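You operate a simulated robot arm through the tools that you are given. There is no shell and no other tool. Be economical: measure what you need, move in short steps, check, and stop when the job is done.

You run a simulated robot arm. Do the job below in one go: nothing can be reset, and whatever is moved stays where it is left.

## Task
Pack the bigger banded bundle in the big carton, shut it and tape it with the yellow tape piece.
Fine: all on the packing table, tape piece from its holder; both flaps shut; tape along the seam, pressed down; leave the other tape pieces.

The check looks at the end state, three seconds after you hand in, the way a careful person would. Anything else that was tipped, shoved, dropped, spilled or broken makes it a failure.

## Robot
A 6-joint arm with a fingered hand, hanging from a carriage that runs on a gantry, over the field with the corners [-1430, 2482], [-1430, -18], [50, -18], [50, 2482] (x, y) and turns from -6.58 to 5.428 rad about z. Base frame: it is fixed where the carriage stands at the start and does not move with it; the origin is on the floor, on the carriage's upright axis, x ahead of it, y to its left, z up; the surface under the hand at the start is at about z = 780. Units: mm, rad, N and s.
With the tool pointing down near the work surface it reaches from about 100 to 340 mm from the robot's upright axis, wherever it stands. Its first joint turns from -2.897 to 2.897 rad. Places, roughly: brown bundle of bags (15x6x4 cm) [300, -100, 800]; brown bundle of bags (20x8x3 cm) [700, -100, 800]; green bundle of bags (15x6x4 cm) [500, -100, 800]; white bundle of bags [250, 1250, 500]; white bundle of bags (15x6x4 cm) [400, -100, 800]. Payload 3.7 kg.
The tool frame sits at the grasp point between the pads (the TCP): z along the fingers, y along the line on which they close. The tips reach 26 mm beyond it. The gripper opens to 156 mm. The gripper's body begins 73 mm behind the TCP. The gripper is a hand of 4 fingers: y runs from the thumb to the fingers, the wrist lies at [0, 0, -239] in the tool frame, and closing takes about 1.5 s.
Orientation is that of the tool frame in the base frame, as [roll, pitch, yaw] about the fixed x, y, z axes, in that order (R = Rz(yaw) Ry(pitch) Rx(roll)). With the fingers straight down and closing along the base's y, the tool's x points along the base's -x, its y along +y and its z along -z.

## Interface
- The arm moves only by the tool servo_tool. Its argument "steps" is a list of rows, each a list of 2 entries, a list of its own where there are three numbers: the shift along the tool's x, y, z in mm, then the turn, a rotation vector about the tool's x, y, z in rad. In form: [[[tx, ty, tz], [rx, ry, rz]], ...]. A call has 1 to 8 rows; each row shifts and turns the commanded pose from where the row before left it, along the tool's axes as they then stand. "fingers" is the opening, from 0 (shut) to 1 (fully open), set as the call begins (left out, the last holds). A row lasts 0.2 s, in which the tool goes at most 50 mm and 0.15 rad; a call with a longer step from one row to the next is refused whole, and so is a gripper value outside its range. Where a pose cannot be reached the arm comes as near as it can. A force on the tool above 40 N (or 10 N above the force at the start of the call, whichever is more), or a blocked arm, ends the call early, and 0.2 s more pass. Each finger travels about 45 mm/s and halts on what it meets, pressing with about 31 N; the grip force reading is that of the motor and also rises with nothing between the fingers. The clock runs only during rows and for 0.2 s after the last one: add rows that do not move to give the fingers time. It gives the time, the measured TCP pose, the force on the tool (base axes), the opening and the grip force at its end, in the units of the frame above (readings bear some noise), with the torque about the TCP (base axes, N m) and any sound that the robot's microphone picked up.
- Cameras (640 x 400 px; columns grow to the right, rows downward): "scene" is now at [227.6, 19.7, 1797.7]; the picture's right is [0.56, -0.83, 0.00], its down [-0.77, -0.52, -0.36] and it looks along [0.30, 0.20, -0.93] (base axes); focal length 259 px, centre (320, 200). "wrist" rides on the gripper at [58, -58, -91] in the tool frame; the picture's right is [0.71, 0.71, 0.00], its down [-0.53, 0.53, -0.67] and it looks along [-0.47, 0.47, 0.74] (tool axes); focal length 265 px, centre (320, 200). There is no depth. A picture from a camera that has moved, and an enlarged one, comes with that camera's place and axes in the base frame and with its lens. The place of the scene camera against the robot may be out by one fixed shift of up to 25 mm in any direction.
- snapshot(camera): a new picture of that camera. It takes no simulated time.
- slide_trunk(by): slides the trunk up (or, below 0, down) by that many mm; the arm and the scene camera ride with it, the base frame stays. It gives what a move gives, with no picture.
- roll_base(legs): drives the robot by 1 to 6 legs, each [ahead, left, turn to the left] in mm, mm and rad, along the robot's own axes; the way and the turn of a leg run together, so that a leg with both is an arc; at most 1500 mm and 3.142 rad a leg. The arm and the cameras ride along, it lands a little off, and it stops where it bumps. It keeps to its track: a leg is cut to what the track allows. It gives what a move gives.
- finger_targets(finger1, finger2, finger3, thumb_bend): sets how far each is bent, from 0 (flat) to 100 (curled in); at 30 the hand is open as for a grip, at 70 the pads meet at the TCP. One left out holds its place. A second passes; each finger stops where it meets its share of the squeeze, and holds until it gets a number again. A gripper value or a shape takes the hand back. It gives what a move gives, with no picture; readings hold the bend of each and the force on the fingers (four entries, about 0 where the hand has none), thumb and palm.
- set_grasp(shape): the hand has 4 fingers and takes this shape, open, in about a second: jaw (thumb against the fingers, like two jaws); tri (thumb and two fingers); tip (a fingertip pinch); poke (one finger out to press); point (the index stretched); flat (the hand flat); cup (the hand cupped); fist (a fist). The gripper value then closes the fingers along that shape, each until it touches; the sizes above hold for jaw. It gives what a move gives, with no picture.
- pan_tilt(pan, tilt): turns the head with the scene camera to pan (to the left, within 2.705 rad either way) and tilt (down, from -0.506 to 1.204), counted from straight ahead of the robot. It gives what a move gives.
- zoom(camera, box): a new picture of the part [left, top, right, bottom] of that camera's present view, enlarged. It takes no simulated time.
- close_job(): hands the job in; it is judged then, once.

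Work in short steps. Places have to be worked out from the pictures, the camera data and where the tool is seen: move nearer, look again, correct. Check each grasp and each placing, and mend what went wrong. You have 120 turns and 90 pictures in all, those below and enlarged ones among them. Open the gripper and draw the arm clear of the work before you hand the job in, unless the task says otherwise; then end with one line.

The tools are called as name(argument=value, ...) on one line, values as JSON. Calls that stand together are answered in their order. servo_tool: Moves the arm, as the interface text tells. Its arguments: {"type":"object","properties":{"steps":{"type":"array"},"fingers":{"type":"number"}},"required":["steps"]} The other tools are called the same way: slide_trunk (by) slides the trunk up or down; set_grasp (shape) gives the hand a shape; finger_targets (finger1, finger2, finger3, thumb_bend) moves the fingers one by one; roll_base (legs) drives the base; pan_tilt (pan, tilt) turns the head that bears the scene camera; snapshot (camera) takes a picture; zoom (camera, box) takes an enlarged picture of a part of a camera's view; close_job () hands the job in.

At the start:

```text
time: 0.0
eef_pos: [297.6, 411.0, 1191.1]
tcp_rot: [-3.141, 0.0, 3.141]
contact_force: [0.0, 0.1, 0.0]
ft_torque: [0.03, 0.01, 0.01]
finger_gap: 156.0
grip_force: 0.0
shape: jaw
bend: [30.0, 30.0, 30.0, 30.0]
finger forces: [0.0, 0.1, 0.0, 0.0, 0.0, 0.0]
trunk travel left (down, up): [-649.0, 30.0]
robot x, y, heading: [-2.5, -3.5, -0.005]
head pan, tilt: [0.595, 1.201]
```

scene: 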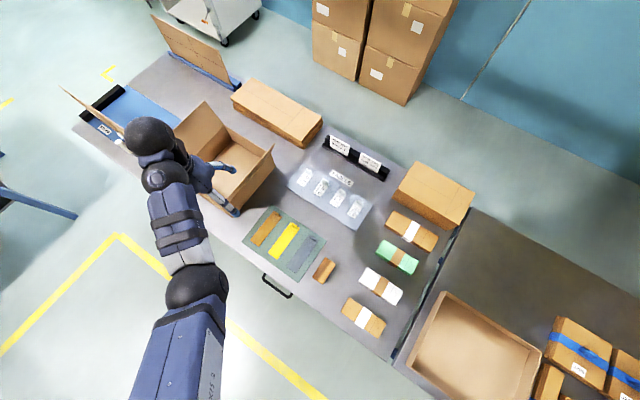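
wrist: 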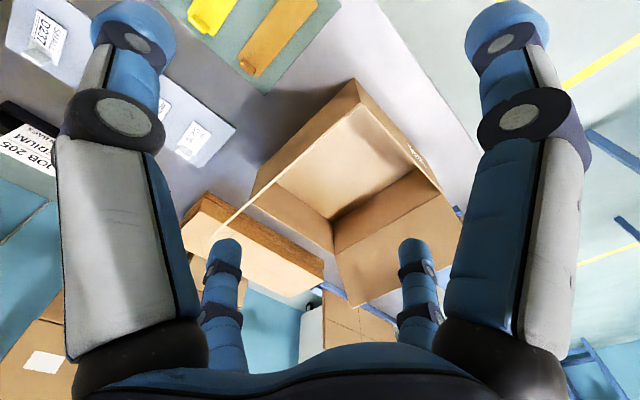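

I'll start by looking closer at the table from the scene camera to identify the bundles, carton and tape pieces.

zoom(camera="scene", box=[230, 120, 490, 350])

zoom(camera="scene", box=[60, 20, 340, 240])

```text
1.74 times, centred on (360, 235) of scene
camera zoom: at [227.6, 19.7, 1797.7], right [0.56, -0.83, 0.0], down [-0.77, -0.52, -0.36], along [0.3, 0.2, -0.93], focal length 451 px, centre (250, 139)
```

zoom: 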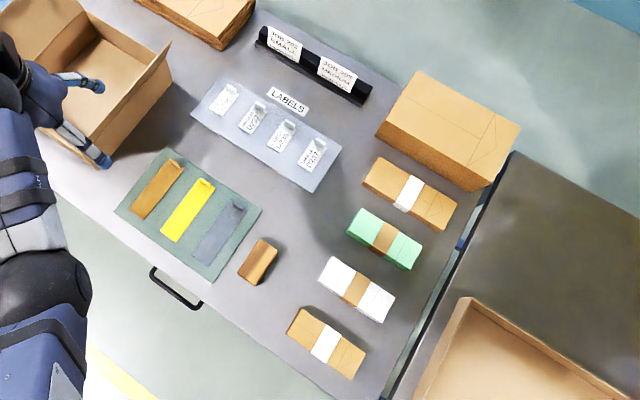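

```text
1.82 times, centred on (200, 130) of scene
camera zoom: at [227.6, 19.7, 1797.7], right [0.56, -0.83, 0.0], down [-0.77, -0.52, -0.36], along [0.3, 0.2, -0.93], focal length 471 px, centre (538, 327)
```

zoom: 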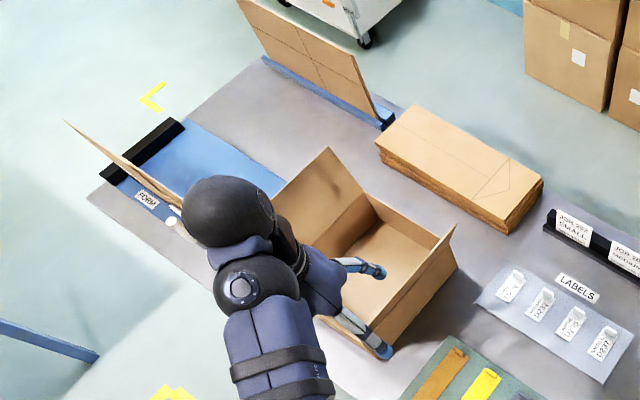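

The far brown bundle looks like the 20x8x3 one. I'll pan the head to the left to see the carton and its surroundings from another angle.

pan_tilt(pan=1.1, tilt=0.85)

snapshot(camera="scene")

pan_tilt(pan=0.0, tilt=0.9)

snapshot(camera="scene")

```text
time: 0.9
eef_pos: [297.5, 410.4, 1190.5]
tcp_rot: [-3.141, 0.0, 3.141]
contact_force: [0.2, 0.6, 0.7]
ft_torque: [0.0, 0.0, 0.02]
finger_gap: 155.8
grip_force: 0.0
shape: jaw
bend: [30.0, 30.0, 30.0, 30.0]
finger forces: [0.0, 0.0, 0.0, 0.0, 0.0, 0.1]
trunk travel left (down, up): [-649.0, 30.0]
robot x, y, heading: [0.3, 2.6, 0.002]
head pan, tilt: [1.1, 0.85]
```

```text
85 pictures are left
camera scene: at [216.8, 57.9, 1821.3], right [0.89, -0.45, 0.0], down [-0.34, -0.67, -0.66], along [0.3, 0.59, -0.75], focal length 259 px, centre (320, 200)
```

scene: 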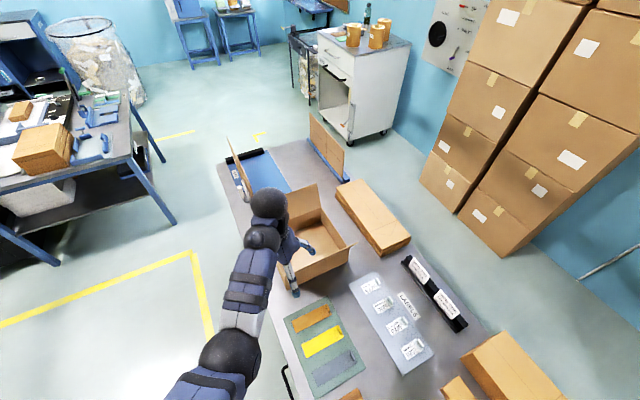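

```text
time: 2.3
eef_pos: [297.3, 409.7, 1190.3]
tcp_rot: [3.14, 0.001, 3.141]
contact_force: [-0.3, 1.1, -0.2]
ft_torque: [-0.04, 0.02, 0.02]
finger_gap: 155.5
grip_force: 0.1
shape: jaw
bend: [30.0, 30.0, 30.0, 30.0]
finger forces: [0.0, 0.1, 0.1, 0.1, 0.0, 0.1]
trunk travel left (down, up): [-649.0, 30.0]
robot x, y, heading: [-0.2, -0.9, 0.005]
head pan, tilt: [0.0, 0.901]
```

```text
84 pictures are left
camera scene: at [256.8, -11.6, 1817.5], right [0.0, -1.0, 0.0], down [-0.78, 0.0, -0.62], along [0.62, 0.0, -0.78], focal length 259 px, centre (320, 200)
```

scene: 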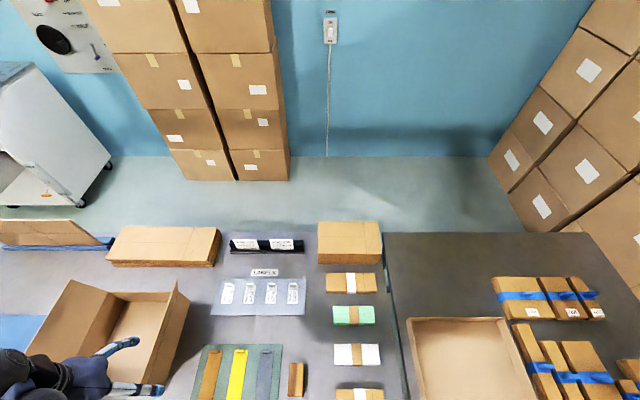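

Bundle 20x8x3 lies at about (642,-131), long along y. I'll move the arm toward it at this height, which also clears the view on the carton.

servo_tool(steps=[[[-24, -40, 0], [0, 0, 0]], [[-24, -40, 0], [0, 0, 0]], [[-24, -40, 0], [0, 0, 0]], [[-24, -40, 0], [0, 0, 0]], [[-24, -40, 0], [0, 0, 0]], [[-24, -40, 0], [0, 0, 0]], [[-24, -40, 0], [0, 0, 0]], [[-20, -40, 0], [0, 0, 0]]])

servo_tool(steps=[[[0, -33, 0], [0, 0, 0.15]], [[0, -33, 0], [0, 0, 0.15]], [[0, 0, 0], [0, 0, 0.15]], [[0, 0, 0], [0, 0, 0.15]], [[0, 0, 0], [0, 0, 0.15]], [[0, 0, 0], [0, 0, 0.15]], [[0, 0, 0], [0, 0, 0.15]], [[0, 0, 0], [0, 0, 0.15]]])

pan_tilt(pan=0.8, tilt=1.1)

snapshot(camera="scene")

```text
time: 4.1
eef_pos: [497.3, 104.1, 1171.4]
tcp_rot: [-3.141, 0.0, -3.14]
contact_force: [-0.2, 0.8, -0.1]
ft_torque: [-0.04, 0.0, 0.02]
finger_gap: 156.1
grip_force: 0.1
shape: jaw
bend: [30.0, 30.0, 30.0, 30.0]
finger forces: [0.0, 0.1, 0.0, 0.0, 0.1, 0.1]
out of reach, approached as far as the arm can: row 1, 2, 3, 4
trunk travel left (down, up): [-649.0, 30.0]
robot x, y, heading: [-2.4, 0.5, -0.003]
head pan, tilt: [0.0, 0.901]
```

```text
time: 5.9
eef_pos: [493.4, 37.3, 1171.7]
tcp_rot: [3.141, -0.001, 1.94]
contact_force: [-0.4, 0.3, 0.5]
ft_torque: [-0.01, -0.01, 0.01]
finger_gap: 156.0
grip_force: 0.0
shape: jaw
bend: [30.0, 30.0, 30.0, 30.0]
finger forces: [0.0, 0.0, 0.1, 0.0, 0.1, 0.0]
trunk travel left (down, up): [-649.0, 30.0]
robot x, y, heading: [-3.4, -4.3, -0.004]
head pan, tilt: [0.0, 0.901]
```

```text
time: 7.0
eef_pos: [494.8, 38.2, 1171.3]
tcp_rot: [-3.14, 0.001, 1.943]
contact_force: [0.7, 0.9, 0.4]
ft_torque: [0.01, -0.02, -0.01]
finger_gap: 155.8
grip_force: 0.0
shape: jaw
bend: [30.0, 30.0, 30.0, 30.0]
finger forces: [0.0, 0.0, 0.0, 0.1, 0.1, 0.0]
trunk travel left (down, up): [-649.0, 30.0]
robot x, y, heading: [2.3, -2.3, 0.0]
head pan, tilt: [0.799, 1.1]
```

```text
83 pictures are left
camera scene: at [225.4, 33.5, 1803.6], right [0.72, -0.7, 0.0], down [-0.62, -0.64, -0.45], along [0.32, 0.33, -0.89], focal length 259 px, centre (320, 200)
```

scene: 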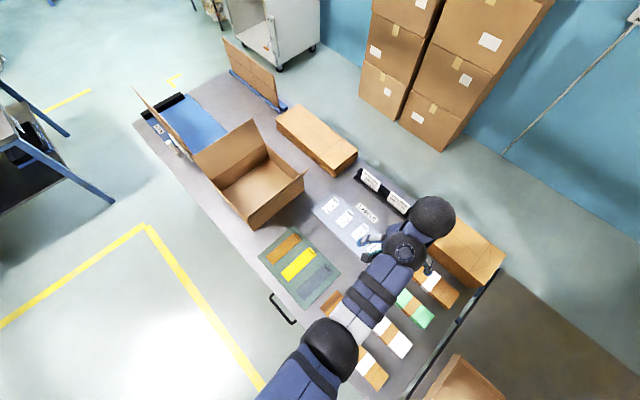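

The carton is now unobstructed; zoom on it, and test how far the carriage can roll ahead.

zoom(camera="scene", box=[120, 30, 360, 310])

roll_base(legs=[[150, 0, 0]])

```text
1.43 times, centred on (240, 170) of scene
camera zoom: at [225.4, 33.5, 1803.6], right [0.72, -0.7, 0.0], down [-0.62, -0.64, -0.45], along [0.32, 0.33, -0.89], focal length 370 px, centre (434, 243)
```

zoom: 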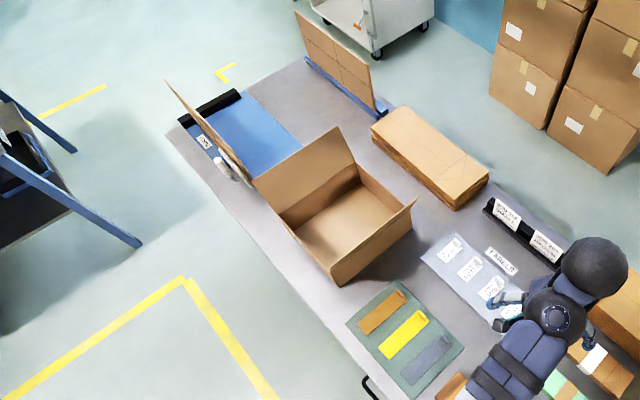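

```text
time: 8.4
eef_pos: [540.8, 38.7, 1172.5]
tcp_rot: [3.141, 0.0, 1.944]
contact_force: [0.5, -0.1, -1.0]
ft_torque: [-0.04, -0.01, 0.01]
finger_gap: 155.9
grip_force: 0.0
shape: jaw
bend: [30.0, 30.0, 30.0, 30.0]
finger forces: [0.0, 0.1, 0.0, 0.0, 0.1, 0.0]
trunk travel left (down, up): [-649.0, 30.0]
robot x, y, heading: [48.7, -0.2, 0.001]
head pan, tilt: [0.799, 1.1]
cut short: leg 1
```

The carriage track stops at x=50. I'll lower the trunk to gain reach.

slide_trunk(by=-150)

servo_tool(steps=[[[0, 0, 0], [0, 0, 0.15]], [[0, 0, 0], [0, 0, 0.15]], [[0, 0, 0], [0, 0, 0.07]], [[-40, 20, 0], [0, 0, 0]], [[-40, 20, 0], [0, 0, 0]], [[-40, 20, 0], [0, 0, 0]], [[-40, 20, 0], [0, 0, 0]], [[-10, 20, 0], [0, 0, 0]]])

```text
time: 10.1
eef_pos: [541.2, 38.1, 1022.0]
tcp_rot: [-3.141, 0.0, 1.944]
contact_force: [-0.9, 0.4, 0.1]
ft_torque: [-0.03, -0.01, -0.02]
finger_gap: 155.8
grip_force: 0.0
shape: jaw
bend: [30.0, 30.0, 30.0, 30.0]
finger forces: [0.0, 0.0, 0.1, 0.0, 0.0, 0.1]
trunk travel left (down, up): [-499.0, 180.0]
robot x, y, heading: [45.1, 0.3, 0.003]
head pan, tilt: [0.799, 1.1]
```

```text
time: 11.9
eef_pos: [617.5, -119.8, 1023.9]
tcp_rot: [3.139, 0.002, 1.575]
contact_force: [0.5, 0.6, 0.8]
ft_torque: [-0.03, 0.02, -0.02]
finger_gap: 155.8
grip_force: 0.1
shape: jaw
bend: [30.0, 30.0, 30.0, 30.0]
finger forces: [0.1, 0.0, 0.1, 0.0, 0.0, 0.0]
out of reach, approached as far as the arm can: row 7, 8
trunk travel left (down, up): [-499.0, 180.0]
robot x, y, heading: [46.8, -0.6, 0.001]
head pan, tilt: [0.799, 1.1]
```

Reach is now about 582 mm. Look through the wrist camera to see where the bundle is.

snapshot(camera="wrist")

pan_tilt(pan=0.0, tilt=0.9)

snapshot(camera="scene")

```text
81 pictures are left
camera wrist: at [558.5, -62.9, 1115.5], right [0.7, 0.71, 0.0], down [0.53, -0.52, 0.67], along [0.48, -0.47, -0.74], focal length 265 px, centre (320, 200)
```

wrist: 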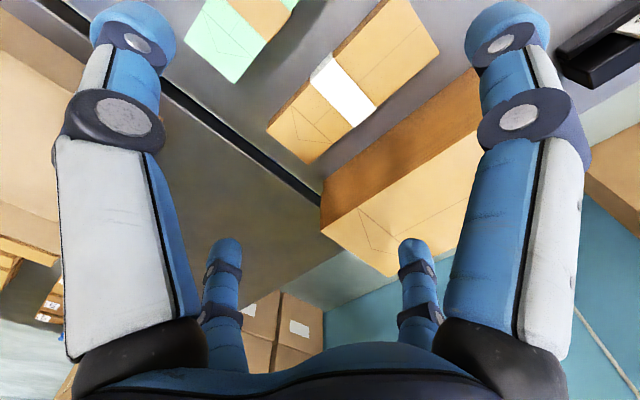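

```text
time: 13.1
eef_pos: [616.9, -120.4, 1024.0]
tcp_rot: [3.14, 0.0, 1.574]
contact_force: [0.0, -0.2, -0.1]
ft_torque: [-0.02, 0.0, -0.03]
finger_gap: 155.9
grip_force: 0.1
shape: jaw
bend: [30.0, 30.0, 30.0, 30.0]
finger forces: [0.0, 0.1, 0.0, 0.1, 0.0, 0.0]
trunk travel left (down, up): [-499.0, 180.0]
robot x, y, heading: [45.6, -1.4, 0.006]
head pan, tilt: [0.0, 0.901]
```

```text
80 pictures are left
camera scene: at [303.7, -10.9, 1667.5], right [0.0, -1.0, 0.0], down [-0.78, 0.0, -0.62], along [0.62, 0.0, -0.78], focal length 259 px, centre (320, 200)
```

scene: 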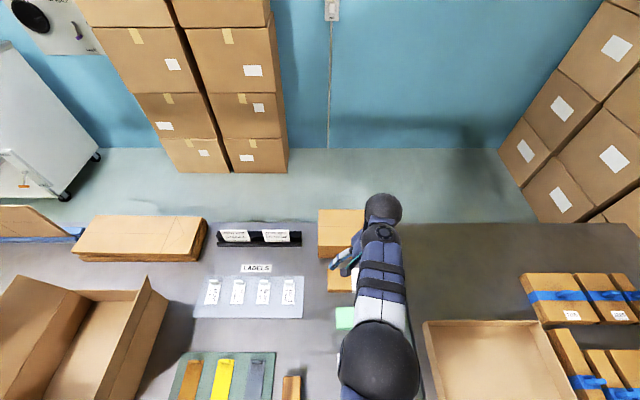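

From the wrist view the bundle centre is about (660,-118), top ≈812. I'll lower the trunk further, lifting the tool relative to it, to reach out farther.

slide_trunk(by=-90)

servo_tool(steps=[[[0, 0, -30], [0, 0, 0]], [[0, 0, -30], [0, 0, 0]], [[0, 0, -30], [0, 0, 0]]])

slide_trunk(by=-90)

servo_tool(steps=[[[0, 20, -20], [0, 0, 0]], [[0, 20, -20], [0, 0, 0]], [[0, 10, 0], [0, 0, 0]]])

snapshot(camera="wrist")

snapshot(camera="scene")

```text
time: 14.3
eef_pos: [616.2, -120.3, 933.5]
tcp_rot: [-3.141, 0.001, 1.575]
contact_force: [-0.4, 0.0, 0.4]
ft_torque: [-0.01, 0.01, -0.02]
finger_gap: 156.0
grip_force: 0.0
shape: jaw
bend: [30.0, 30.0, 30.0, 30.0]
finger forces: [0.0, 0.1, 0.0, 0.0, 0.0, 0.1]
trunk travel left (down, up): [-409.0, 270.0]
robot x, y, heading: [48.5, 1.4, -0.003]
head pan, tilt: [0.0, 0.901]
```

```text
time: 15.1
eef_pos: [616.3, -120.1, 1023.1]
tcp_rot: [3.142, -0.001, 1.574]
contact_force: [-0.1, -0.3, -0.5]
ft_torque: [0.01, 0.0, -0.02]
finger_gap: 155.8
grip_force: 0.0
shape: jaw
bend: [30.0, 30.0, 30.0, 30.0]
finger forces: [0.0, 0.0, 0.0, 0.0, 0.0, 0.1]
trunk travel left (down, up): [-409.0, 270.0]
robot x, y, heading: [49.1, -0.2, 0.004]
head pan, tilt: [0.0, 0.901]
```

```text
time: 16.4
eef_pos: [617.3, -119.8, 933.7]
tcp_rot: [-3.141, 0.0, 1.575]
contact_force: [-0.4, -0.4, 0.3]
ft_torque: [0.02, 0.0, -0.02]
finger_gap: 156.5
grip_force: 0.1
shape: jaw
bend: [30.0, 30.0, 30.0, 30.0]
finger forces: [0.1, 0.0, 0.0, 0.1, 0.1, 0.1]
trunk travel left (down, up): [-319.0, 360.0]
robot x, y, heading: [48.5, 4.3, 0.005]
head pan, tilt: [0.0, 0.901]
```

```text
time: 17.1
eef_pos: [640.6, -117.8, 974.2]
tcp_rot: [-3.141, 0.0, 1.575]
contact_force: [-0.9, -0.3, -0.4]
ft_torque: [0.0, 0.02, 0.03]
finger_gap: 156.0
grip_force: 0.1
shape: jaw
bend: [30.0, 30.0, 30.0, 30.0]
finger forces: [0.1, 0.0, 0.0, 0.1, 0.1, 0.0]
out of reach, approached as far as the arm can: row 2, 3
trunk travel left (down, up): [-319.0, 360.0]
robot x, y, heading: [45.0, -0.6, -0.001]
head pan, tilt: [0.0, 0.901]
```

```text
79 pictures are left
camera wrist: at [581.5, -61.7, 1065.8], right [0.7, 0.71, 0.0], down [0.53, -0.52, 0.67], along [0.47, -0.47, -0.74], focal length 265 px, centre (320, 200)
```

wrist: 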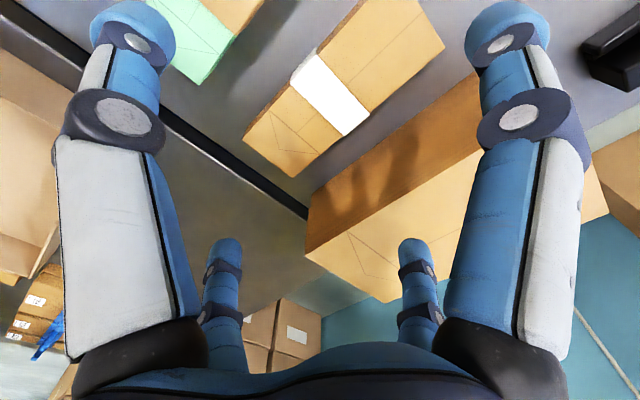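

```text
78 pictures are left
camera scene: at [303.7, -11.0, 1487.4], right [0.0, -1.0, 0.0], down [-0.78, 0.0, -0.62], along [0.62, 0.0, -0.78], focal length 259 px, centre (320, 200)
```

scene: 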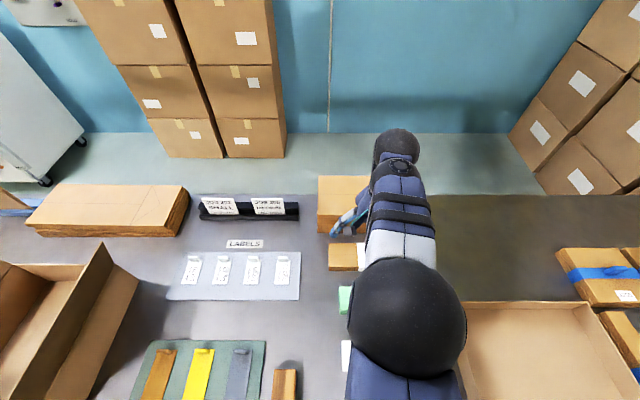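

Bundle spans x 616–693, y −222…−23. I'll partly close the jaws (≈117 mm), tilt the hand slightly outward for extra reach, and lower the trunk so the arm is at best reach.

servo_tool(steps=[[[0, 0, 0], [-0.07, 0, 0]], [[0, 0, 0], [0, 0, 0]], [[0, 0, 0], [0, 0, 0]], [[0, 0, 0], [0, 0, 0]]], fingers=0.75)

slide_trunk(by=-70)

servo_tool(steps=[[[0, 8, 0], [0, 0, 0]], [[0, 7, -10], [0, 0, 0]], [[0, 0, -10], [0, 0, 0]]])

snapshot(camera="wrist")

```text
time: 18.1
eef_pos: [643.7, -117.9, 974.1]
tcp_rot: [3.116, -0.003, 1.575]
contact_force: [-0.3, 0.1, -0.5]
ft_torque: [0.02, -0.03, 0.02]
finger_gap: 117.1
grip_force: 0.1
shape: jaw
bend: [27.0, 27.0, 27.0, 57.0]
finger forces: [0.1, 0.1, 0.0, 0.0, 0.0, 0.0]
out of reach, approached as far as the arm can: row 1
trunk travel left (down, up): [-319.0, 360.0]
robot x, y, heading: [44.8, -1.3, 0.003]
head pan, tilt: [0.0, 0.901]
```

```text
time: 19.2
eef_pos: [644.7, -116.8, 903.9]
tcp_rot: [3.118, -0.004, 1.572]
contact_force: [0.8, 0.5, -0.1]
ft_torque: [0.01, 0.02, 0.0]
finger_gap: 117.2
grip_force: 0.0
shape: jaw
bend: [27.0, 27.0, 27.0, 57.0]
finger forces: [0.1, 0.0, 0.1, 0.1, 0.1, 0.0]
trunk travel left (down, up): [-249.0, 430.0]
robot x, y, heading: [48.6, -0.2, 0.002]
head pan, tilt: [0.0, 0.901]
```

```text
time: 20.0
eef_pos: [645.1, -119.2, 923.4]
tcp_rot: [3.116, -0.001, 1.574]
contact_force: [0.1, 1.0, -0.1]
ft_torque: [-0.02, -0.01, 0.0]
finger_gap: 117.5
grip_force: 0.0
shape: jaw
bend: [27.0, 27.0, 27.0, 57.0]
finger forces: [0.0, 0.0, 0.0, 0.0, 0.0, 0.0]
out of reach, approached as far as the arm can: row 1, 2
trunk travel left (down, up): [-249.0, 430.0]
robot x, y, heading: [47.9, 0.6, 0.003]
head pan, tilt: [0.0, 0.901]
```

```text
77 pictures are left
camera wrist: at [584.4, -63.1, 1014.0], right [0.7, 0.71, 0.02], down [0.51, -0.53, 0.68], along [0.49, -0.47, -0.73], focal length 265 px, centre (320, 200)
```

wrist: 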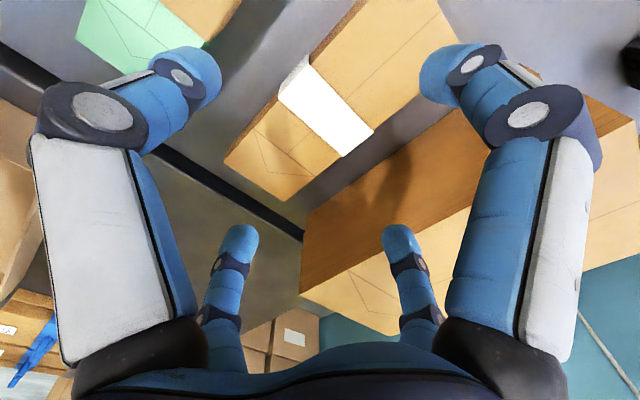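

The grasp axis meets the bundle nearly centred (x ≈ 652). I'll descend: trunk down 80, then check.

slide_trunk(by=-80)

servo_tool(steps=[[[0, 6, 0], [0, 0, 0]], [[0, 0, 10], [0, 0, 0]]])

snapshot(camera="wrist")

snapshot(camera="scene")

```text
time: 21.2
eef_pos: [644.9, -120.6, 843.8]
tcp_rot: [3.116, -0.001, 1.574]
contact_force: [0.0, -0.3, -0.7]
ft_torque: [0.0, -0.02, 0.0]
finger_gap: 117.6
grip_force: 0.0
shape: jaw
bend: [27.0, 27.0, 27.0, 57.0]
finger forces: [0.0, 0.1, 0.0, 0.0, 0.0, 0.0]
trunk travel left (down, up): [-169.0, 510.0]
robot x, y, heading: [49.2, -1.3, -0.0]
head pan, tilt: [0.0, 0.901]
```

```text
time: 21.8
eef_pos: [650.3, -123.5, 836.6]
tcp_rot: [3.113, 0.001, 1.574]
contact_force: [-1.8, 0.9, 12.9]
ft_torque: [-0.15, 0.12, -0.01]
finger_gap: 116.7
grip_force: 0.0
shape: jaw
bend: [26.0, 27.0, 26.0, 57.0]
finger forces: [5.1, 0.0, 7.8, 0.0, 0.1, 0.0]
out of reach, approached as far as the arm can: row 2
trunk travel left (down, up): [-169.0, 510.0]
robot x, y, heading: [49.7, 0.4, 0.003]
head pan, tilt: [0.0, 0.901]
```

```text
76 pictures are left
camera wrist: at [589.1, -65.4, 926.4], right [0.7, 0.71, 0.02], down [0.51, -0.52, 0.68], along [0.5, -0.47, -0.73], focal length 265 px, centre (320, 200)
```

wrist: 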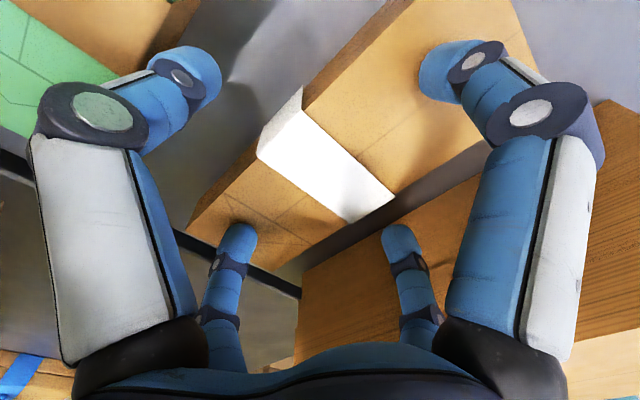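

```text
75 pictures are left
camera scene: at [304.4, -11.0, 1338.0], right [0.0, -1.0, 0.0], down [-0.78, 0.0, -0.62], along [0.62, 0.0, -0.78], focal length 259 px, centre (320, 200)
```

scene: 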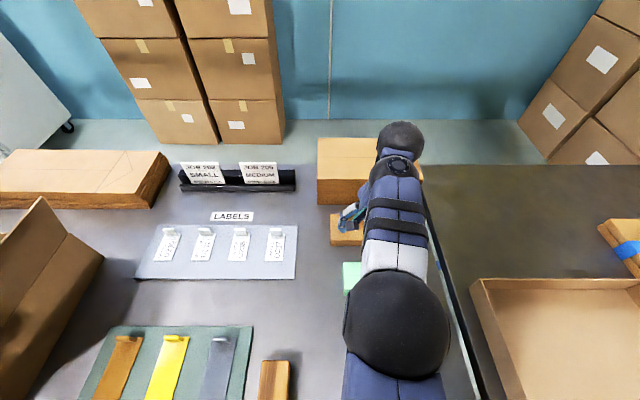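

Finger1 and finger3 touched the bundle top: the fingers sit around the palm like a four-way claw. I'll back off upward and study how the fingers move individually.

slide_trunk(by=90)

finger_targets(finger1=0, finger3=100)

snapshot(camera="wrist")

zoom(camera="scene", box=[300, 100, 480, 260])

```text
time: 23.1
eef_pos: [648.3, -122.9, 922.3]
tcp_rot: [3.119, -0.001, 1.574]
contact_force: [-0.2, 0.0, 0.0]
ft_torque: [-0.02, 0.0, 0.02]
finger_gap: 117.2
grip_force: 0.0
shape: jaw
bend: [27.0, 27.0, 27.0, 57.0]
finger forces: [0.0, 0.0, 0.0, 0.1, 0.0, 0.0]
trunk travel left (down, up): [-259.0, 420.0]
robot x, y, heading: [45.6, 0.2, 0.002]
head pan, tilt: [0.0, 0.901]
```

```text
time: 24.1
eef_pos: [649.1, -123.4, 923.3]
tcp_rot: [3.118, -0.002, 1.573]
contact_force: [-0.8, -0.5, 0.2]
ft_torque: [0.01, 0.01, -0.02]
finger_gap: 119.1
grip_force: 0.1
shape: fingers
bend: [1.0, 27.0, 100.0, 57.0]
finger forces: [0.0, 0.0, 0.0, 0.0, 0.0, 0.1]
trunk travel left (down, up): [-259.0, 420.0]
robot x, y, heading: [49.7, -0.8, -0.0]
head pan, tilt: [0.0, 0.901]
```

```text
74 pictures are left
camera wrist: at [587.7, -65.3, 1014.0], right [0.7, 0.71, 0.02], down [0.51, -0.53, 0.68], along [0.49, -0.47, -0.73], focal length 265 px, centre (320, 200)
```

wrist: 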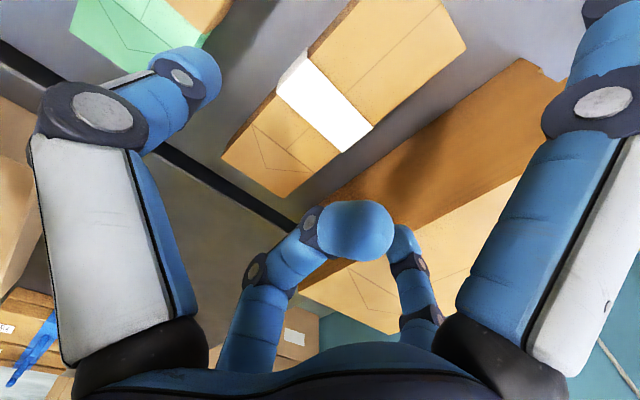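

```text
2.50 times, centred on (390, 180) of scene
camera zoom: at [303.7, -11.0, 1427.5], right [0.0, -1.0, 0.0], down [-0.78, 0.0, -0.62], along [0.62, 0.0, -0.78], focal length 648 px, centre (145, 250)
```

zoom: 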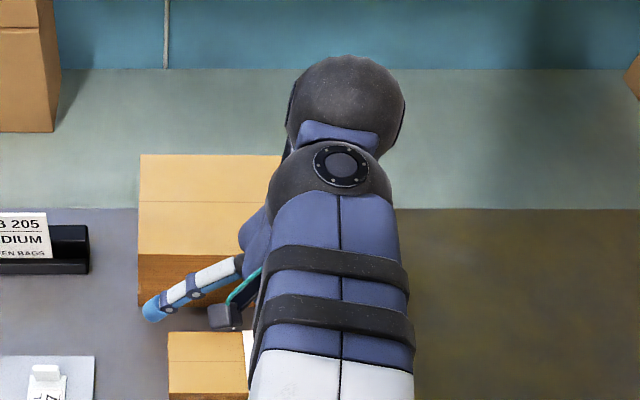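

Finger1 sits toward +y, finger3 toward −y, finger2/thumb close along x. I'll curl finger1 and finger3 fully out of the way and check their height relative to the tips.

finger_targets(finger1=100, finger3=100, finger2=30, thumb_bend=30)

snapshot(camera="wrist")

zoom(camera="scene", box=[300, 100, 480, 260])

```text
time: 25.1
eef_pos: [648.1, -123.0, 923.1]
tcp_rot: [3.116, 0.0, 1.574]
contact_force: [-0.7, 0.0, -0.5]
ft_torque: [0.0, 0.02, -0.02]
finger_gap: 77.5
grip_force: 0.1
shape: fingers
bend: [91.0, 30.0, 100.0, 30.0]
finger forces: [0.0, 0.1, 0.1, 0.0, 0.0, 0.0]
trunk travel left (down, up): [-259.0, 420.0]
robot x, y, heading: [51.3, 0.6, 0.001]
head pan, tilt: [0.0, 0.901]
```

```text
72 pictures are left
camera wrist: at [587.7, -65.3, 1013.9], right [0.7, 0.71, 0.02], down [0.51, -0.53, 0.68], along [0.49, -0.47, -0.73], focal length 265 px, centre (320, 200)
```

wrist: 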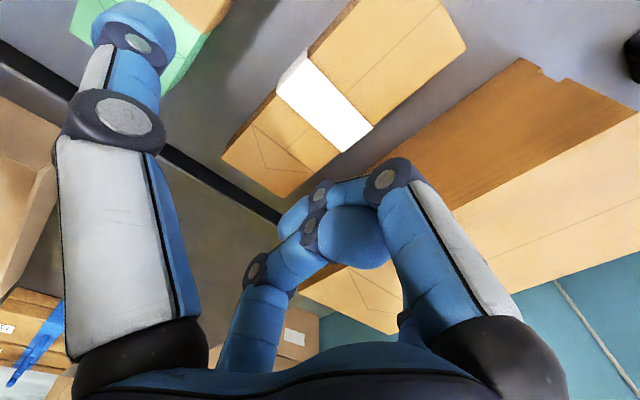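

```text
2.50 times, centred on (390, 180) of scene
camera zoom: at [303.7, -11.0, 1427.5], right [0.0, -1.0, 0.0], down [-0.78, 0.0, -0.62], along [0.62, 0.0, -0.78], focal length 648 px, centre (145, 250)
```

zoom: 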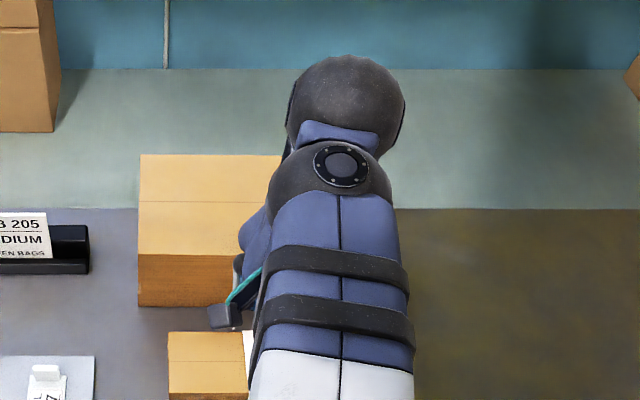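

The curled fingers are about at TCP level, so they should rest just above the bundle. I'll set thumb and finger2 to 40 and descend carefully.

finger_targets(finger2=40, thumb_bend=40)

slide_trunk(by=-70)

snapshot(camera="wrist")

```text
time: 26.1
eef_pos: [648.8, -122.1, 924.0]
tcp_rot: [3.117, -0.003, 1.574]
contact_force: [0.3, -0.6, -0.5]
ft_torque: [0.02, -0.05, 0.04]
finger_gap: 63.0
grip_force: 0.0
shape: fingers
bend: [91.0, 40.0, 100.0, 40.0]
finger forces: [0.0, 0.0, 0.0, 0.0, 0.0, 0.0]
trunk travel left (down, up): [-259.0, 420.0]
robot x, y, heading: [44.6, -1.0, 0.001]
head pan, tilt: [0.0, 0.901]
```

```text
time: 27.1
eef_pos: [649.0, -124.0, 853.5]
tcp_rot: [3.115, -0.003, 1.574]
contact_force: [-0.4, 0.8, -0.6]
ft_torque: [0.02, -0.02, 0.01]
finger_gap: 63.1
grip_force: 0.1
shape: fingers
bend: [91.0, 40.0, 100.0, 40.0]
finger forces: [0.1, 0.0, 0.0, 0.0, 0.0, 0.1]
trunk travel left (down, up): [-189.0, 490.0]
robot x, y, heading: [46.7, -0.5, 0.005]
head pan, tilt: [0.0, 0.901]
```

```text
70 pictures are left
camera wrist: at [587.9, -65.3, 944.0], right [0.7, 0.71, 0.02], down [0.51, -0.53, 0.68], along [0.49, -0.47, -0.73], focal length 265 px, centre (320, 200)
```

wrist: 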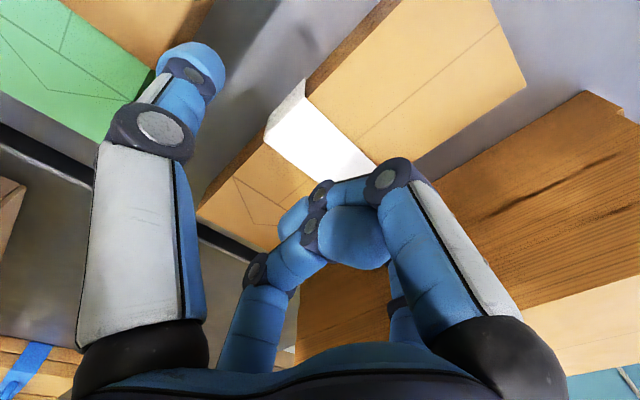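

Thumb is near the green bundle's edge (x≈565), so I'll bend it more (50) before the final descent.

finger_targets(thumb_bend=50)

snapshot(camera="wrist")

```text
time: 28.1
eef_pos: [648.5, -123.2, 852.6]
tcp_rot: [3.118, 0.0, 1.575]
contact_force: [0.9, -0.3, 0.3]
ft_torque: [-0.03, -0.02, -0.01]
finger_gap: 48.3
grip_force: 0.0
shape: fingers
bend: [91.0, 40.0, 100.0, 50.0]
finger forces: [0.0, 0.0, 0.0, 0.0, 0.0, 0.0]
trunk travel left (down, up): [-189.0, 490.0]
robot x, y, heading: [48.0, 4.0, 0.001]
head pan, tilt: [0.0, 0.901]
```

```text
69 pictures are left
camera wrist: at [587.7, -65.3, 944.0], right [0.7, 0.71, 0.02], down [0.51, -0.53, 0.68], along [0.49, -0.47, -0.73], focal length 265 px, centre (320, 200)
```

wrist: 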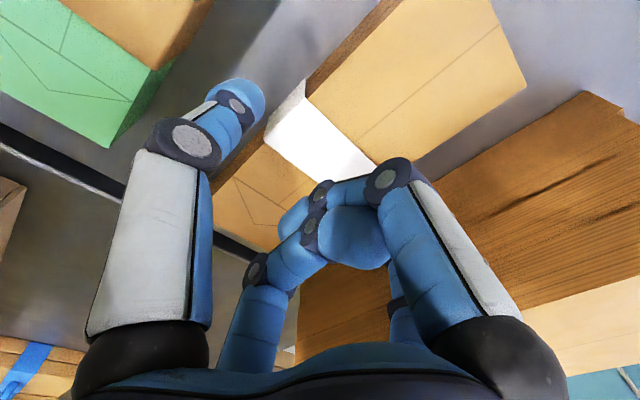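

Thumb now at x≈596, clear of both. Descend the rest.

slide_trunk(by=-30)

slide_trunk(by=-9)

snapshot(camera="wrist")

```text
time: 28.9
eef_pos: [647.7, -122.9, 823.7]
tcp_rot: [3.117, -0.001, 1.574]
contact_force: [0.9, 0.6, -0.4]
ft_torque: [0.0, -0.01, 0.01]
finger_gap: 47.9
grip_force: 0.0
shape: fingers
bend: [91.0, 40.0, 100.0, 50.0]
finger forces: [0.0, 0.0, 0.0, 0.1, 0.1, 0.0]
trunk travel left (down, up): [-159.0, 520.0]
robot x, y, heading: [46.4, 2.0, -0.001]
head pan, tilt: [0.0, 0.901]
```

```text
time: 29.5
eef_pos: [650.0, -123.6, 816.8]
tcp_rot: [3.116, -0.002, 1.575]
contact_force: [-0.2, -0.2, 7.9]
ft_torque: [0.03, 0.42, -0.01]
finger_gap: 48.7
grip_force: 3.6
shape: fingers
bend: [91.0, 40.0, 100.0, 50.0]
finger forces: [0.0, 0.0, 0.0, 0.0, 7.7, 0.0]
trunk travel left (down, up): [-150.0, 529.0]
robot x, y, heading: [46.9, 3.8, 0.001]
head pan, tilt: [0.0, 0.901]
```

```text
68 pictures are left
camera wrist: at [588.4, -65.3, 906.0], right [0.7, 0.71, 0.02], down [0.51, -0.53, 0.68], along [0.49, -0.47, -0.73], focal length 265 px, centre (320, 200)
```

wrist: 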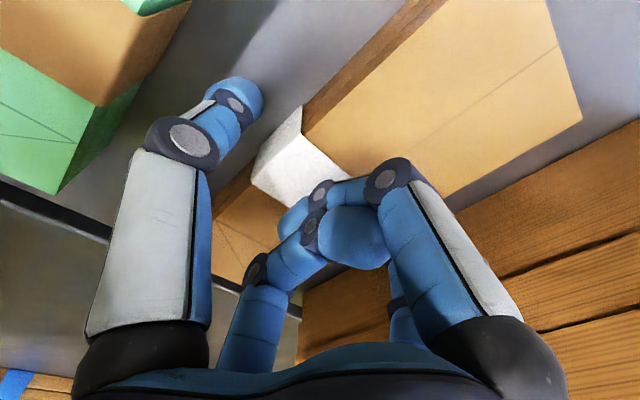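

The thumb touches the table (8 N). Raise 5 mm and close thumb and finger2 on the bundle.

slide_trunk(by=6)

finger_targets(finger2=60, thumb_bend=60)

finger_targets(finger2=80, thumb_bend=80)

snapshot(camera="wrist")

```text
time: 30.0
eef_pos: [647.9, -123.2, 819.4]
tcp_rot: [3.118, -0.002, 1.576]
contact_force: [0.7, -0.8, -0.5]
ft_torque: [0.01, -0.02, 0.0]
finger_gap: 48.0
grip_force: 0.1
shape: fingers
bend: [91.0, 40.0, 100.0, 50.0]
finger forces: [0.0, 0.1, 0.1, 0.0, 0.0, 0.0]
trunk travel left (down, up): [-156.0, 523.0]
robot x, y, heading: [45.5, 1.3, 0.003]
head pan, tilt: [0.0, 0.901]
```

```text
time: 31.0
eef_pos: [648.0, -122.6, 821.9]
tcp_rot: [3.116, -0.002, 1.575]
contact_force: [0.4, -0.1, 1.2]
ft_torque: [0.02, 0.08, -0.03]
finger_gap: 39.6
grip_force: 8.0
shape: fingers
bend: [91.0, 49.0, 100.0, 56.0]
finger forces: [0.0, 8.3, 0.1, 0.1, 7.2, 0.1]
trunk travel left (down, up): [-156.0, 523.0]
robot x, y, heading: [48.8, 0.2, 0.007]
head pan, tilt: [0.0, 0.901]
```

```text
time: 32.0
eef_pos: [647.7, -121.9, 820.5]
tcp_rot: [3.116, 0.001, 1.573]
contact_force: [0.1, 0.2, -2.3]
ft_torque: [0.0, 0.09, 0.0]
finger_gap: 25.1
grip_force: 18.8
shape: fingers
bend: [91.0, 41.0, 100.0, 65.0]
finger forces: [0.0, 19.1, 0.0, 0.0, 18.9, 0.0]
trunk travel left (down, up): [-156.0, 523.0]
robot x, y, heading: [48.1, 1.9, -0.0]
head pan, tilt: [0.0, 0.901]
```

```text
67 pictures are left
camera wrist: at [587.5, -65.3, 910.8], right [0.7, 0.71, 0.02], down [0.51, -0.53, 0.68], along [0.49, -0.47, -0.73], focal length 265 px, centre (320, 200)
```

wrist: 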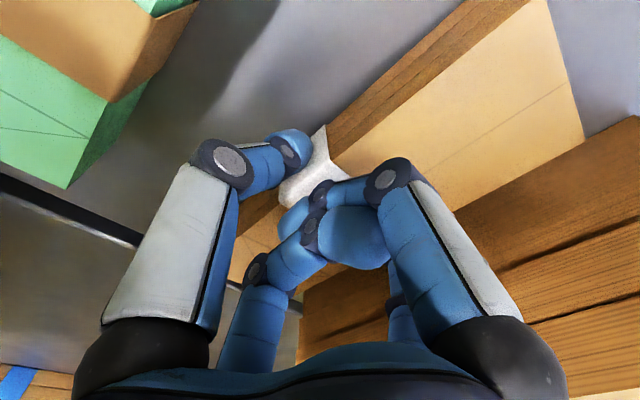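

Both pads press at 19 N; the bundle has slid a little toward finger2. Lift a bit and verify the grip.

slide_trunk(by=40)

snapshot(camera="wrist")

zoom(camera="scene", box=[280, 100, 480, 300])

```text
time: 32.8
eef_pos: [648.8, -122.0, 860.9]
tcp_rot: [3.117, -0.004, 1.574]
contact_force: [-0.1, 0.5, -0.9]
ft_torque: [-0.03, 0.02, 0.0]
finger_gap: 25.2
grip_force: 18.5
shape: fingers
bend: [91.0, 41.0, 100.0, 65.0]
finger forces: [0.0, 19.1, 0.0, 0.1, 18.9, 0.0]
trunk travel left (down, up): [-196.0, 483.0]
robot x, y, heading: [45.9, -1.2, 0.003]
head pan, tilt: [0.0, 0.901]
```

```text
66 pictures are left
camera wrist: at [587.4, -65.2, 950.8], right [0.7, 0.71, 0.02], down [0.51, -0.53, 0.68], along [0.49, -0.47, -0.73], focal length 265 px, centre (320, 200)
```

wrist: 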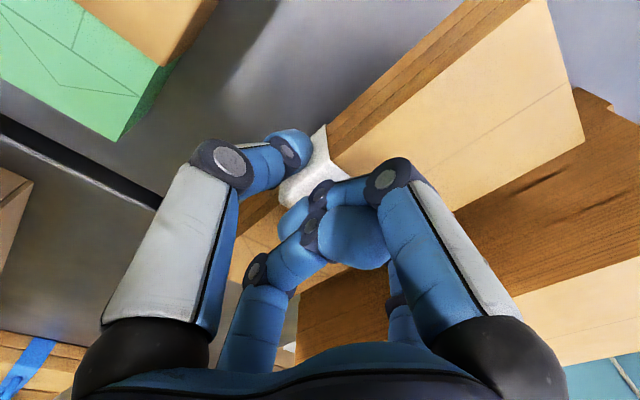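

```text
2.00 times, centred on (380, 200) of scene
camera zoom: at [303.5, -11.0, 1364.4], right [0.0, -1.0, 0.0], down [-0.78, 0.0, -0.62], along [0.62, 0.0, -0.78], focal length 518 px, centre (200, 200)
```

zoom: 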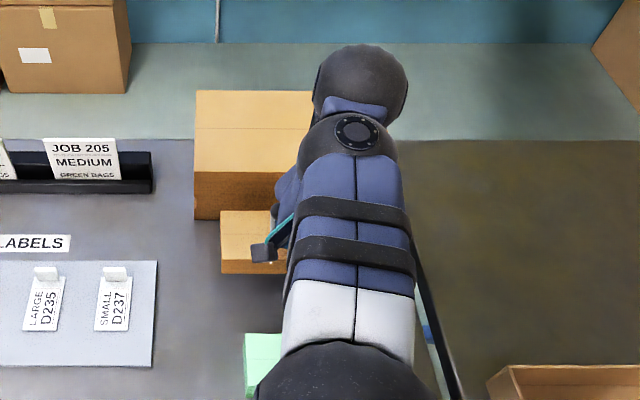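

The bundle is held and lifted. Raise it high before travelling.

slide_trunk(by=280)

servo_tool(steps=[[[0, -30, 0], [0, 0, 0]], [[0, -30, 0], [0, 0, 0]], [[0, -30, 0], [0, 0, 0]], [[0, -30, 0], [0, 0, 0]], [[0, -30, 0], [0, 0, 0]]])

roll_base(legs=[[0, 250, 0]])

pan_tilt(pan=0.45, tilt=1.2)

snapshot(camera="scene")

snapshot(camera="wrist")

```text
time: 35.7
eef_pos: [648.7, -122.8, 1141.7]
tcp_rot: [3.117, -0.003, 1.572]
contact_force: [0.3, 0.8, -3.1]
ft_torque: [0.0, 0.04, 0.01]
finger_gap: 25.3
grip_force: 18.9
shape: fingers
bend: [91.0, 41.0, 100.0, 65.0]
finger forces: [0.0, 19.0, 0.1, 0.0, 19.0, 0.1]
trunk travel left (down, up): [-476.0, 203.0]
robot x, y, heading: [45.6, 3.8, 0.008]
head pan, tilt: [0.0, 0.901]
```

```text
time: 36.9
eef_pos: [582.6, -135.7, 1137.4]
tcp_rot: [3.12, -0.003, 1.575]
contact_force: [-0.1, 0.4, -2.3]
ft_torque: [0.02, 0.08, -0.02]
finger_gap: 25.4
grip_force: 18.8
shape: fingers
bend: [91.0, 41.0, 100.0, 65.0]
finger forces: [0.1, 18.8, 0.1, 0.0, 18.7, 0.1]
out of reach, approached as far as the arm can: row 3, 4, 5
trunk travel left (down, up): [-476.0, 203.0]
robot x, y, heading: [44.2, -1.6, 0.001]
head pan, tilt: [0.0, 0.901]
```

```text
time: 38.7
eef_pos: [582.3, 112.8, 1138.9]
tcp_rot: [3.118, -0.002, 1.57]
contact_force: [0.6, -0.1, -2.5]
ft_torque: [0.0, 0.05, 0.02]
finger_gap: 25.2
grip_force: 18.6
shape: fingers
bend: [91.0, 41.0, 100.0, 65.0]
finger forces: [0.1, 18.8, 0.1, 0.1, 18.7, 0.0]
trunk travel left (down, up): [-476.0, 203.0]
robot x, y, heading: [48.6, 251.2, -0.002]
head pan, tilt: [0.0, 0.901]
```

```text
time: 39.6
eef_pos: [582.2, 112.3, 1137.8]
tcp_rot: [3.12, -0.002, 1.572]
contact_force: [0.6, 0.1, -1.3]
ft_torque: [-0.04, 0.03, 0.02]
finger_gap: 25.2
grip_force: 18.8
shape: fingers
bend: [91.0, 41.0, 100.0, 65.0]
finger forces: [0.1, 18.8, 0.0, 0.1, 18.7, 0.0]
trunk travel left (down, up): [-476.0, 203.0]
robot x, y, heading: [49.5, 252.2, -0.001]
head pan, tilt: [0.45, 1.201]
```

```text
64 pictures are left
camera scene: at [278.5, 262.8, 1624.6], right [0.43, -0.9, 0.0], down [-0.84, -0.4, -0.36], along [0.33, 0.16, -0.93], focal length 259 px, centre (320, 200)
```

scene: 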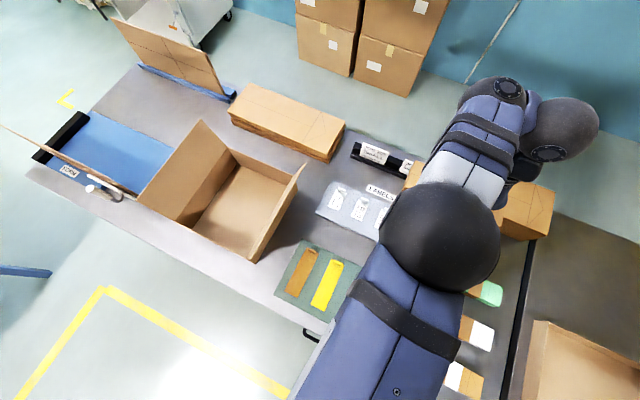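

```text
63 pictures are left
camera wrist: at [521.4, 170.1, 1229.2], right [0.71, 0.71, 0.02], down [0.51, -0.53, 0.68], along [0.49, -0.47, -0.73], focal length 265 px, centre (320, 200)
```

wrist: 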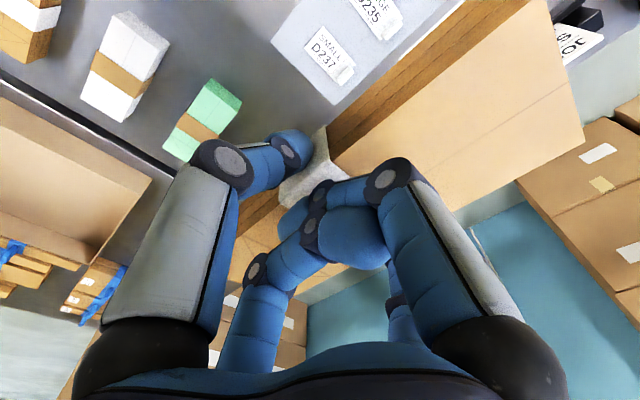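

Bundle is still held. Zoom in on the carton to measure it.

zoom(camera="scene", box=[120, 100, 320, 280])

```text
2.22 times, centred on (220, 190) of scene
camera zoom: at [278.5, 262.8, 1624.6], right [0.43, -0.9, 0.0], down [-0.84, -0.4, -0.36], along [0.33, 0.16, -0.93], focal length 576 px, centre (542, 222)
```

zoom: 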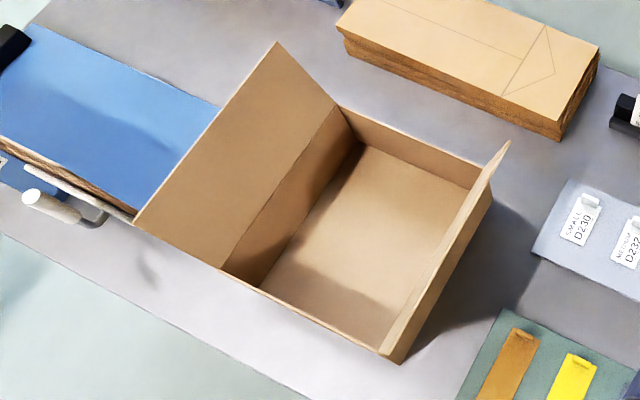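

The carton (corrected) spans about x 310–589, y 521–762, rim z≈898, flaps leaning outward to z≈1012; seam runs along x at y≈641. I'll raise the trunk and fold the arm down to a shorter radius.

slide_trunk(by=200)

servo_tool(steps=[[[10, 4.5, 37], [0, 0, 0]], [[10, 2, 37], [0, 0, 0]], [[10, -1, 37], [0, 0, 0]], [[10, -3.6, 37], [0, 0, 0]], [[10, -6.4, 36.5], [0, 0, 0]], [[10, -9, 36], [0, 0, 0]], [[10, -11.4, 35], [0, 0, 0]], [[10, -14, 34], [0, 0, 0]]])

servo_tool(steps=[[[10, -16.4, 33], [0, 0, 0]], [[10, -18.6, 32], [0, 0, 0]], [[10, -21, 30], [0, 0, 0]], [[10, -23, 29], [0, 0, 0]], [[10, -25, 27], [0, 0, 0]]])

```text
time: 41.8
eef_pos: [582.0, 112.7, 1338.5]
tcp_rot: [3.119, -0.002, 1.571]
contact_force: [0.6, 0.3, -1.7]
ft_torque: [-0.06, 0.07, 0.02]
finger_gap: 25.4
grip_force: 19.0
shape: fingers
bend: [91.0, 41.0, 100.0, 65.0]
finger forces: [0.0, 18.9, 0.0, 0.0, 18.7, 0.0]
trunk travel left (down, up): [-676.0, 3.0]
robot x, y, heading: [47.5, 250.7, 0.001]
head pan, tilt: [0.45, 1.201]
```

```text
time: 43.6
eef_pos: [553.0, 190.1, 1053.6]
tcp_rot: [3.119, -0.002, 1.571]
contact_force: [0.6, 0.0, -2.5]
ft_torque: [0.01, 0.05, 0.02]
finger_gap: 24.8
grip_force: 18.6
shape: fingers
bend: [91.0, 41.0, 100.0, 65.0]
finger forces: [0.0, 18.9, 0.1, 0.0, 18.6, 0.0]
out of reach, approached as far as the arm can: row 6
trunk travel left (down, up): [-676.0, 3.0]
robot x, y, heading: [45.4, 247.2, -0.001]
head pan, tilt: [0.45, 1.201]
```

```text
time: 44.8
eef_pos: [444.5, 242.2, 908.7]
tcp_rot: [3.118, -0.002, 1.572]
contact_force: [0.1, 0.6, -2.4]
ft_torque: [-0.03, 0.05, 0.01]
finger_gap: 24.9
grip_force: 18.7
shape: fingers
bend: [91.0, 41.0, 100.0, 65.0]
finger forces: [0.0, 18.9, 0.0, 0.1, 18.8, 0.0]
out of reach, approached as far as the arm can: row 4, 5
trunk travel left (down, up): [-676.0, 3.0]
robot x, y, heading: [47.9, 249.5, 0.0]
head pan, tilt: [0.45, 1.201]
```

Arm is folded to r≈397, z 909. For crossing the flaps I'd rather be at r≈525, z≈1130; I'll go back out to that and rotate the hand so the bundle lies along x.

servo_tool(steps=[[[0, 25, -27], [0, 0, 0]], [[0, 23, -29], [0, 0, 0]], [[0, 21, -30], [0, 0, 0]], [[0, 18.6, -32], [0, 0, 0]], [[0, 16.4, -33], [0, 0, 0]], [[0, 14, -34], [0, 0, 0]], [[0, 11.4, -35], [0, 0, 0]]])

servo_tool(steps=[[[0, 0, 0], [0, 0, -0.143]], [[0, 0, 0], [0, 0, -0.143]], [[0, 0, 0], [0, 0, -0.143]], [[0, 0, 0], [0, 0, -0.143]], [[0, 0, 0], [0, 0, -0.143]], [[0, 0, 0], [0, 0, -0.143]]])

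servo_tool(steps=[[[0, 0, 0], [0, 0, -0.143]], [[0, 0, 0], [0, 0, -0.143]], [[0, 0, 0], [0, 0, -0.143]], [[0, 0, 0], [0, 0, -0.143]], [[0, 0, 0], [0, 0, -0.141]]])

snapshot(camera="wrist")

```text
time: 46.4
eef_pos: [598.0, 239.8, 1108.9]
tcp_rot: [3.123, -0.002, 1.571]
contact_force: [-0.6, 1.0, -2.6]
ft_torque: [-0.02, 0.02, 0.0]
finger_gap: 24.5
grip_force: 18.3
shape: fingers
bend: [91.0, 41.0, 100.0, 65.0]
finger forces: [0.0, 18.7, 0.0, 0.1, 18.8, 0.1]
out of reach, approached as far as the arm can: row 1, 2, 3, 4, 5, 6, 7
trunk travel left (down, up): [-676.0, 3.0]
robot x, y, heading: [48.2, 249.2, -0.002]
head pan, tilt: [0.45, 1.201]
```

```text
time: 47.8
eef_pos: [599.6, 240.0, 1109.4]
tcp_rot: [3.126, 0.014, 2.432]
contact_force: [-0.5, -0.6, -2.0]
ft_torque: [-0.02, 0.06, -0.01]
finger_gap: 24.6
grip_force: 18.6
shape: fingers
bend: [91.0, 41.0, 100.0, 65.0]
finger forces: [0.0, 18.7, 0.1, 0.0, 18.5, 0.1]
trunk travel left (down, up): [-676.0, 3.0]
robot x, y, heading: [45.4, 250.1, -0.004]
head pan, tilt: [0.45, 1.201]
```

```text
time: 49.0
eef_pos: [599.9, 239.2, 1108.7]
tcp_rot: [3.138, 0.024, -3.141]
contact_force: [0.7, 0.5, -1.9]
ft_torque: [-0.06, 0.0, -0.01]
finger_gap: 24.5
grip_force: 18.9
shape: fingers
bend: [91.0, 41.0, 100.0, 65.0]
finger forces: [0.0, 18.8, 0.1, 0.0, 18.5, 0.0]
trunk travel left (down, up): [-676.0, 3.0]
robot x, y, heading: [47.6, 250.6, -0.003]
head pan, tilt: [0.45, 1.201]
```

```text
61 pictures are left
camera wrist: at [540.0, 181.6, 1199.8], right [-0.71, 0.71, -0.01], down [0.51, 0.53, 0.68], along [0.49, 0.47, -0.73], focal length 265 px, centre (320, 200)
```

wrist: 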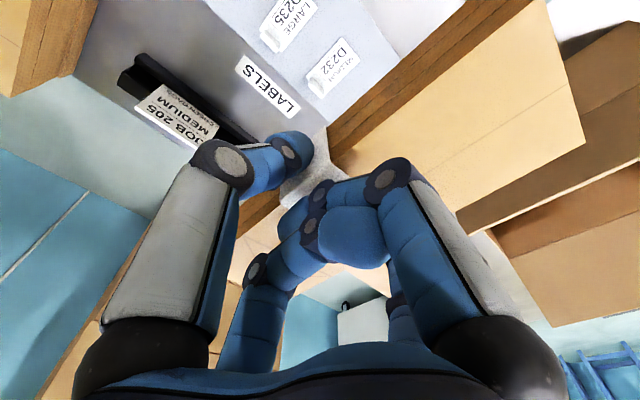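

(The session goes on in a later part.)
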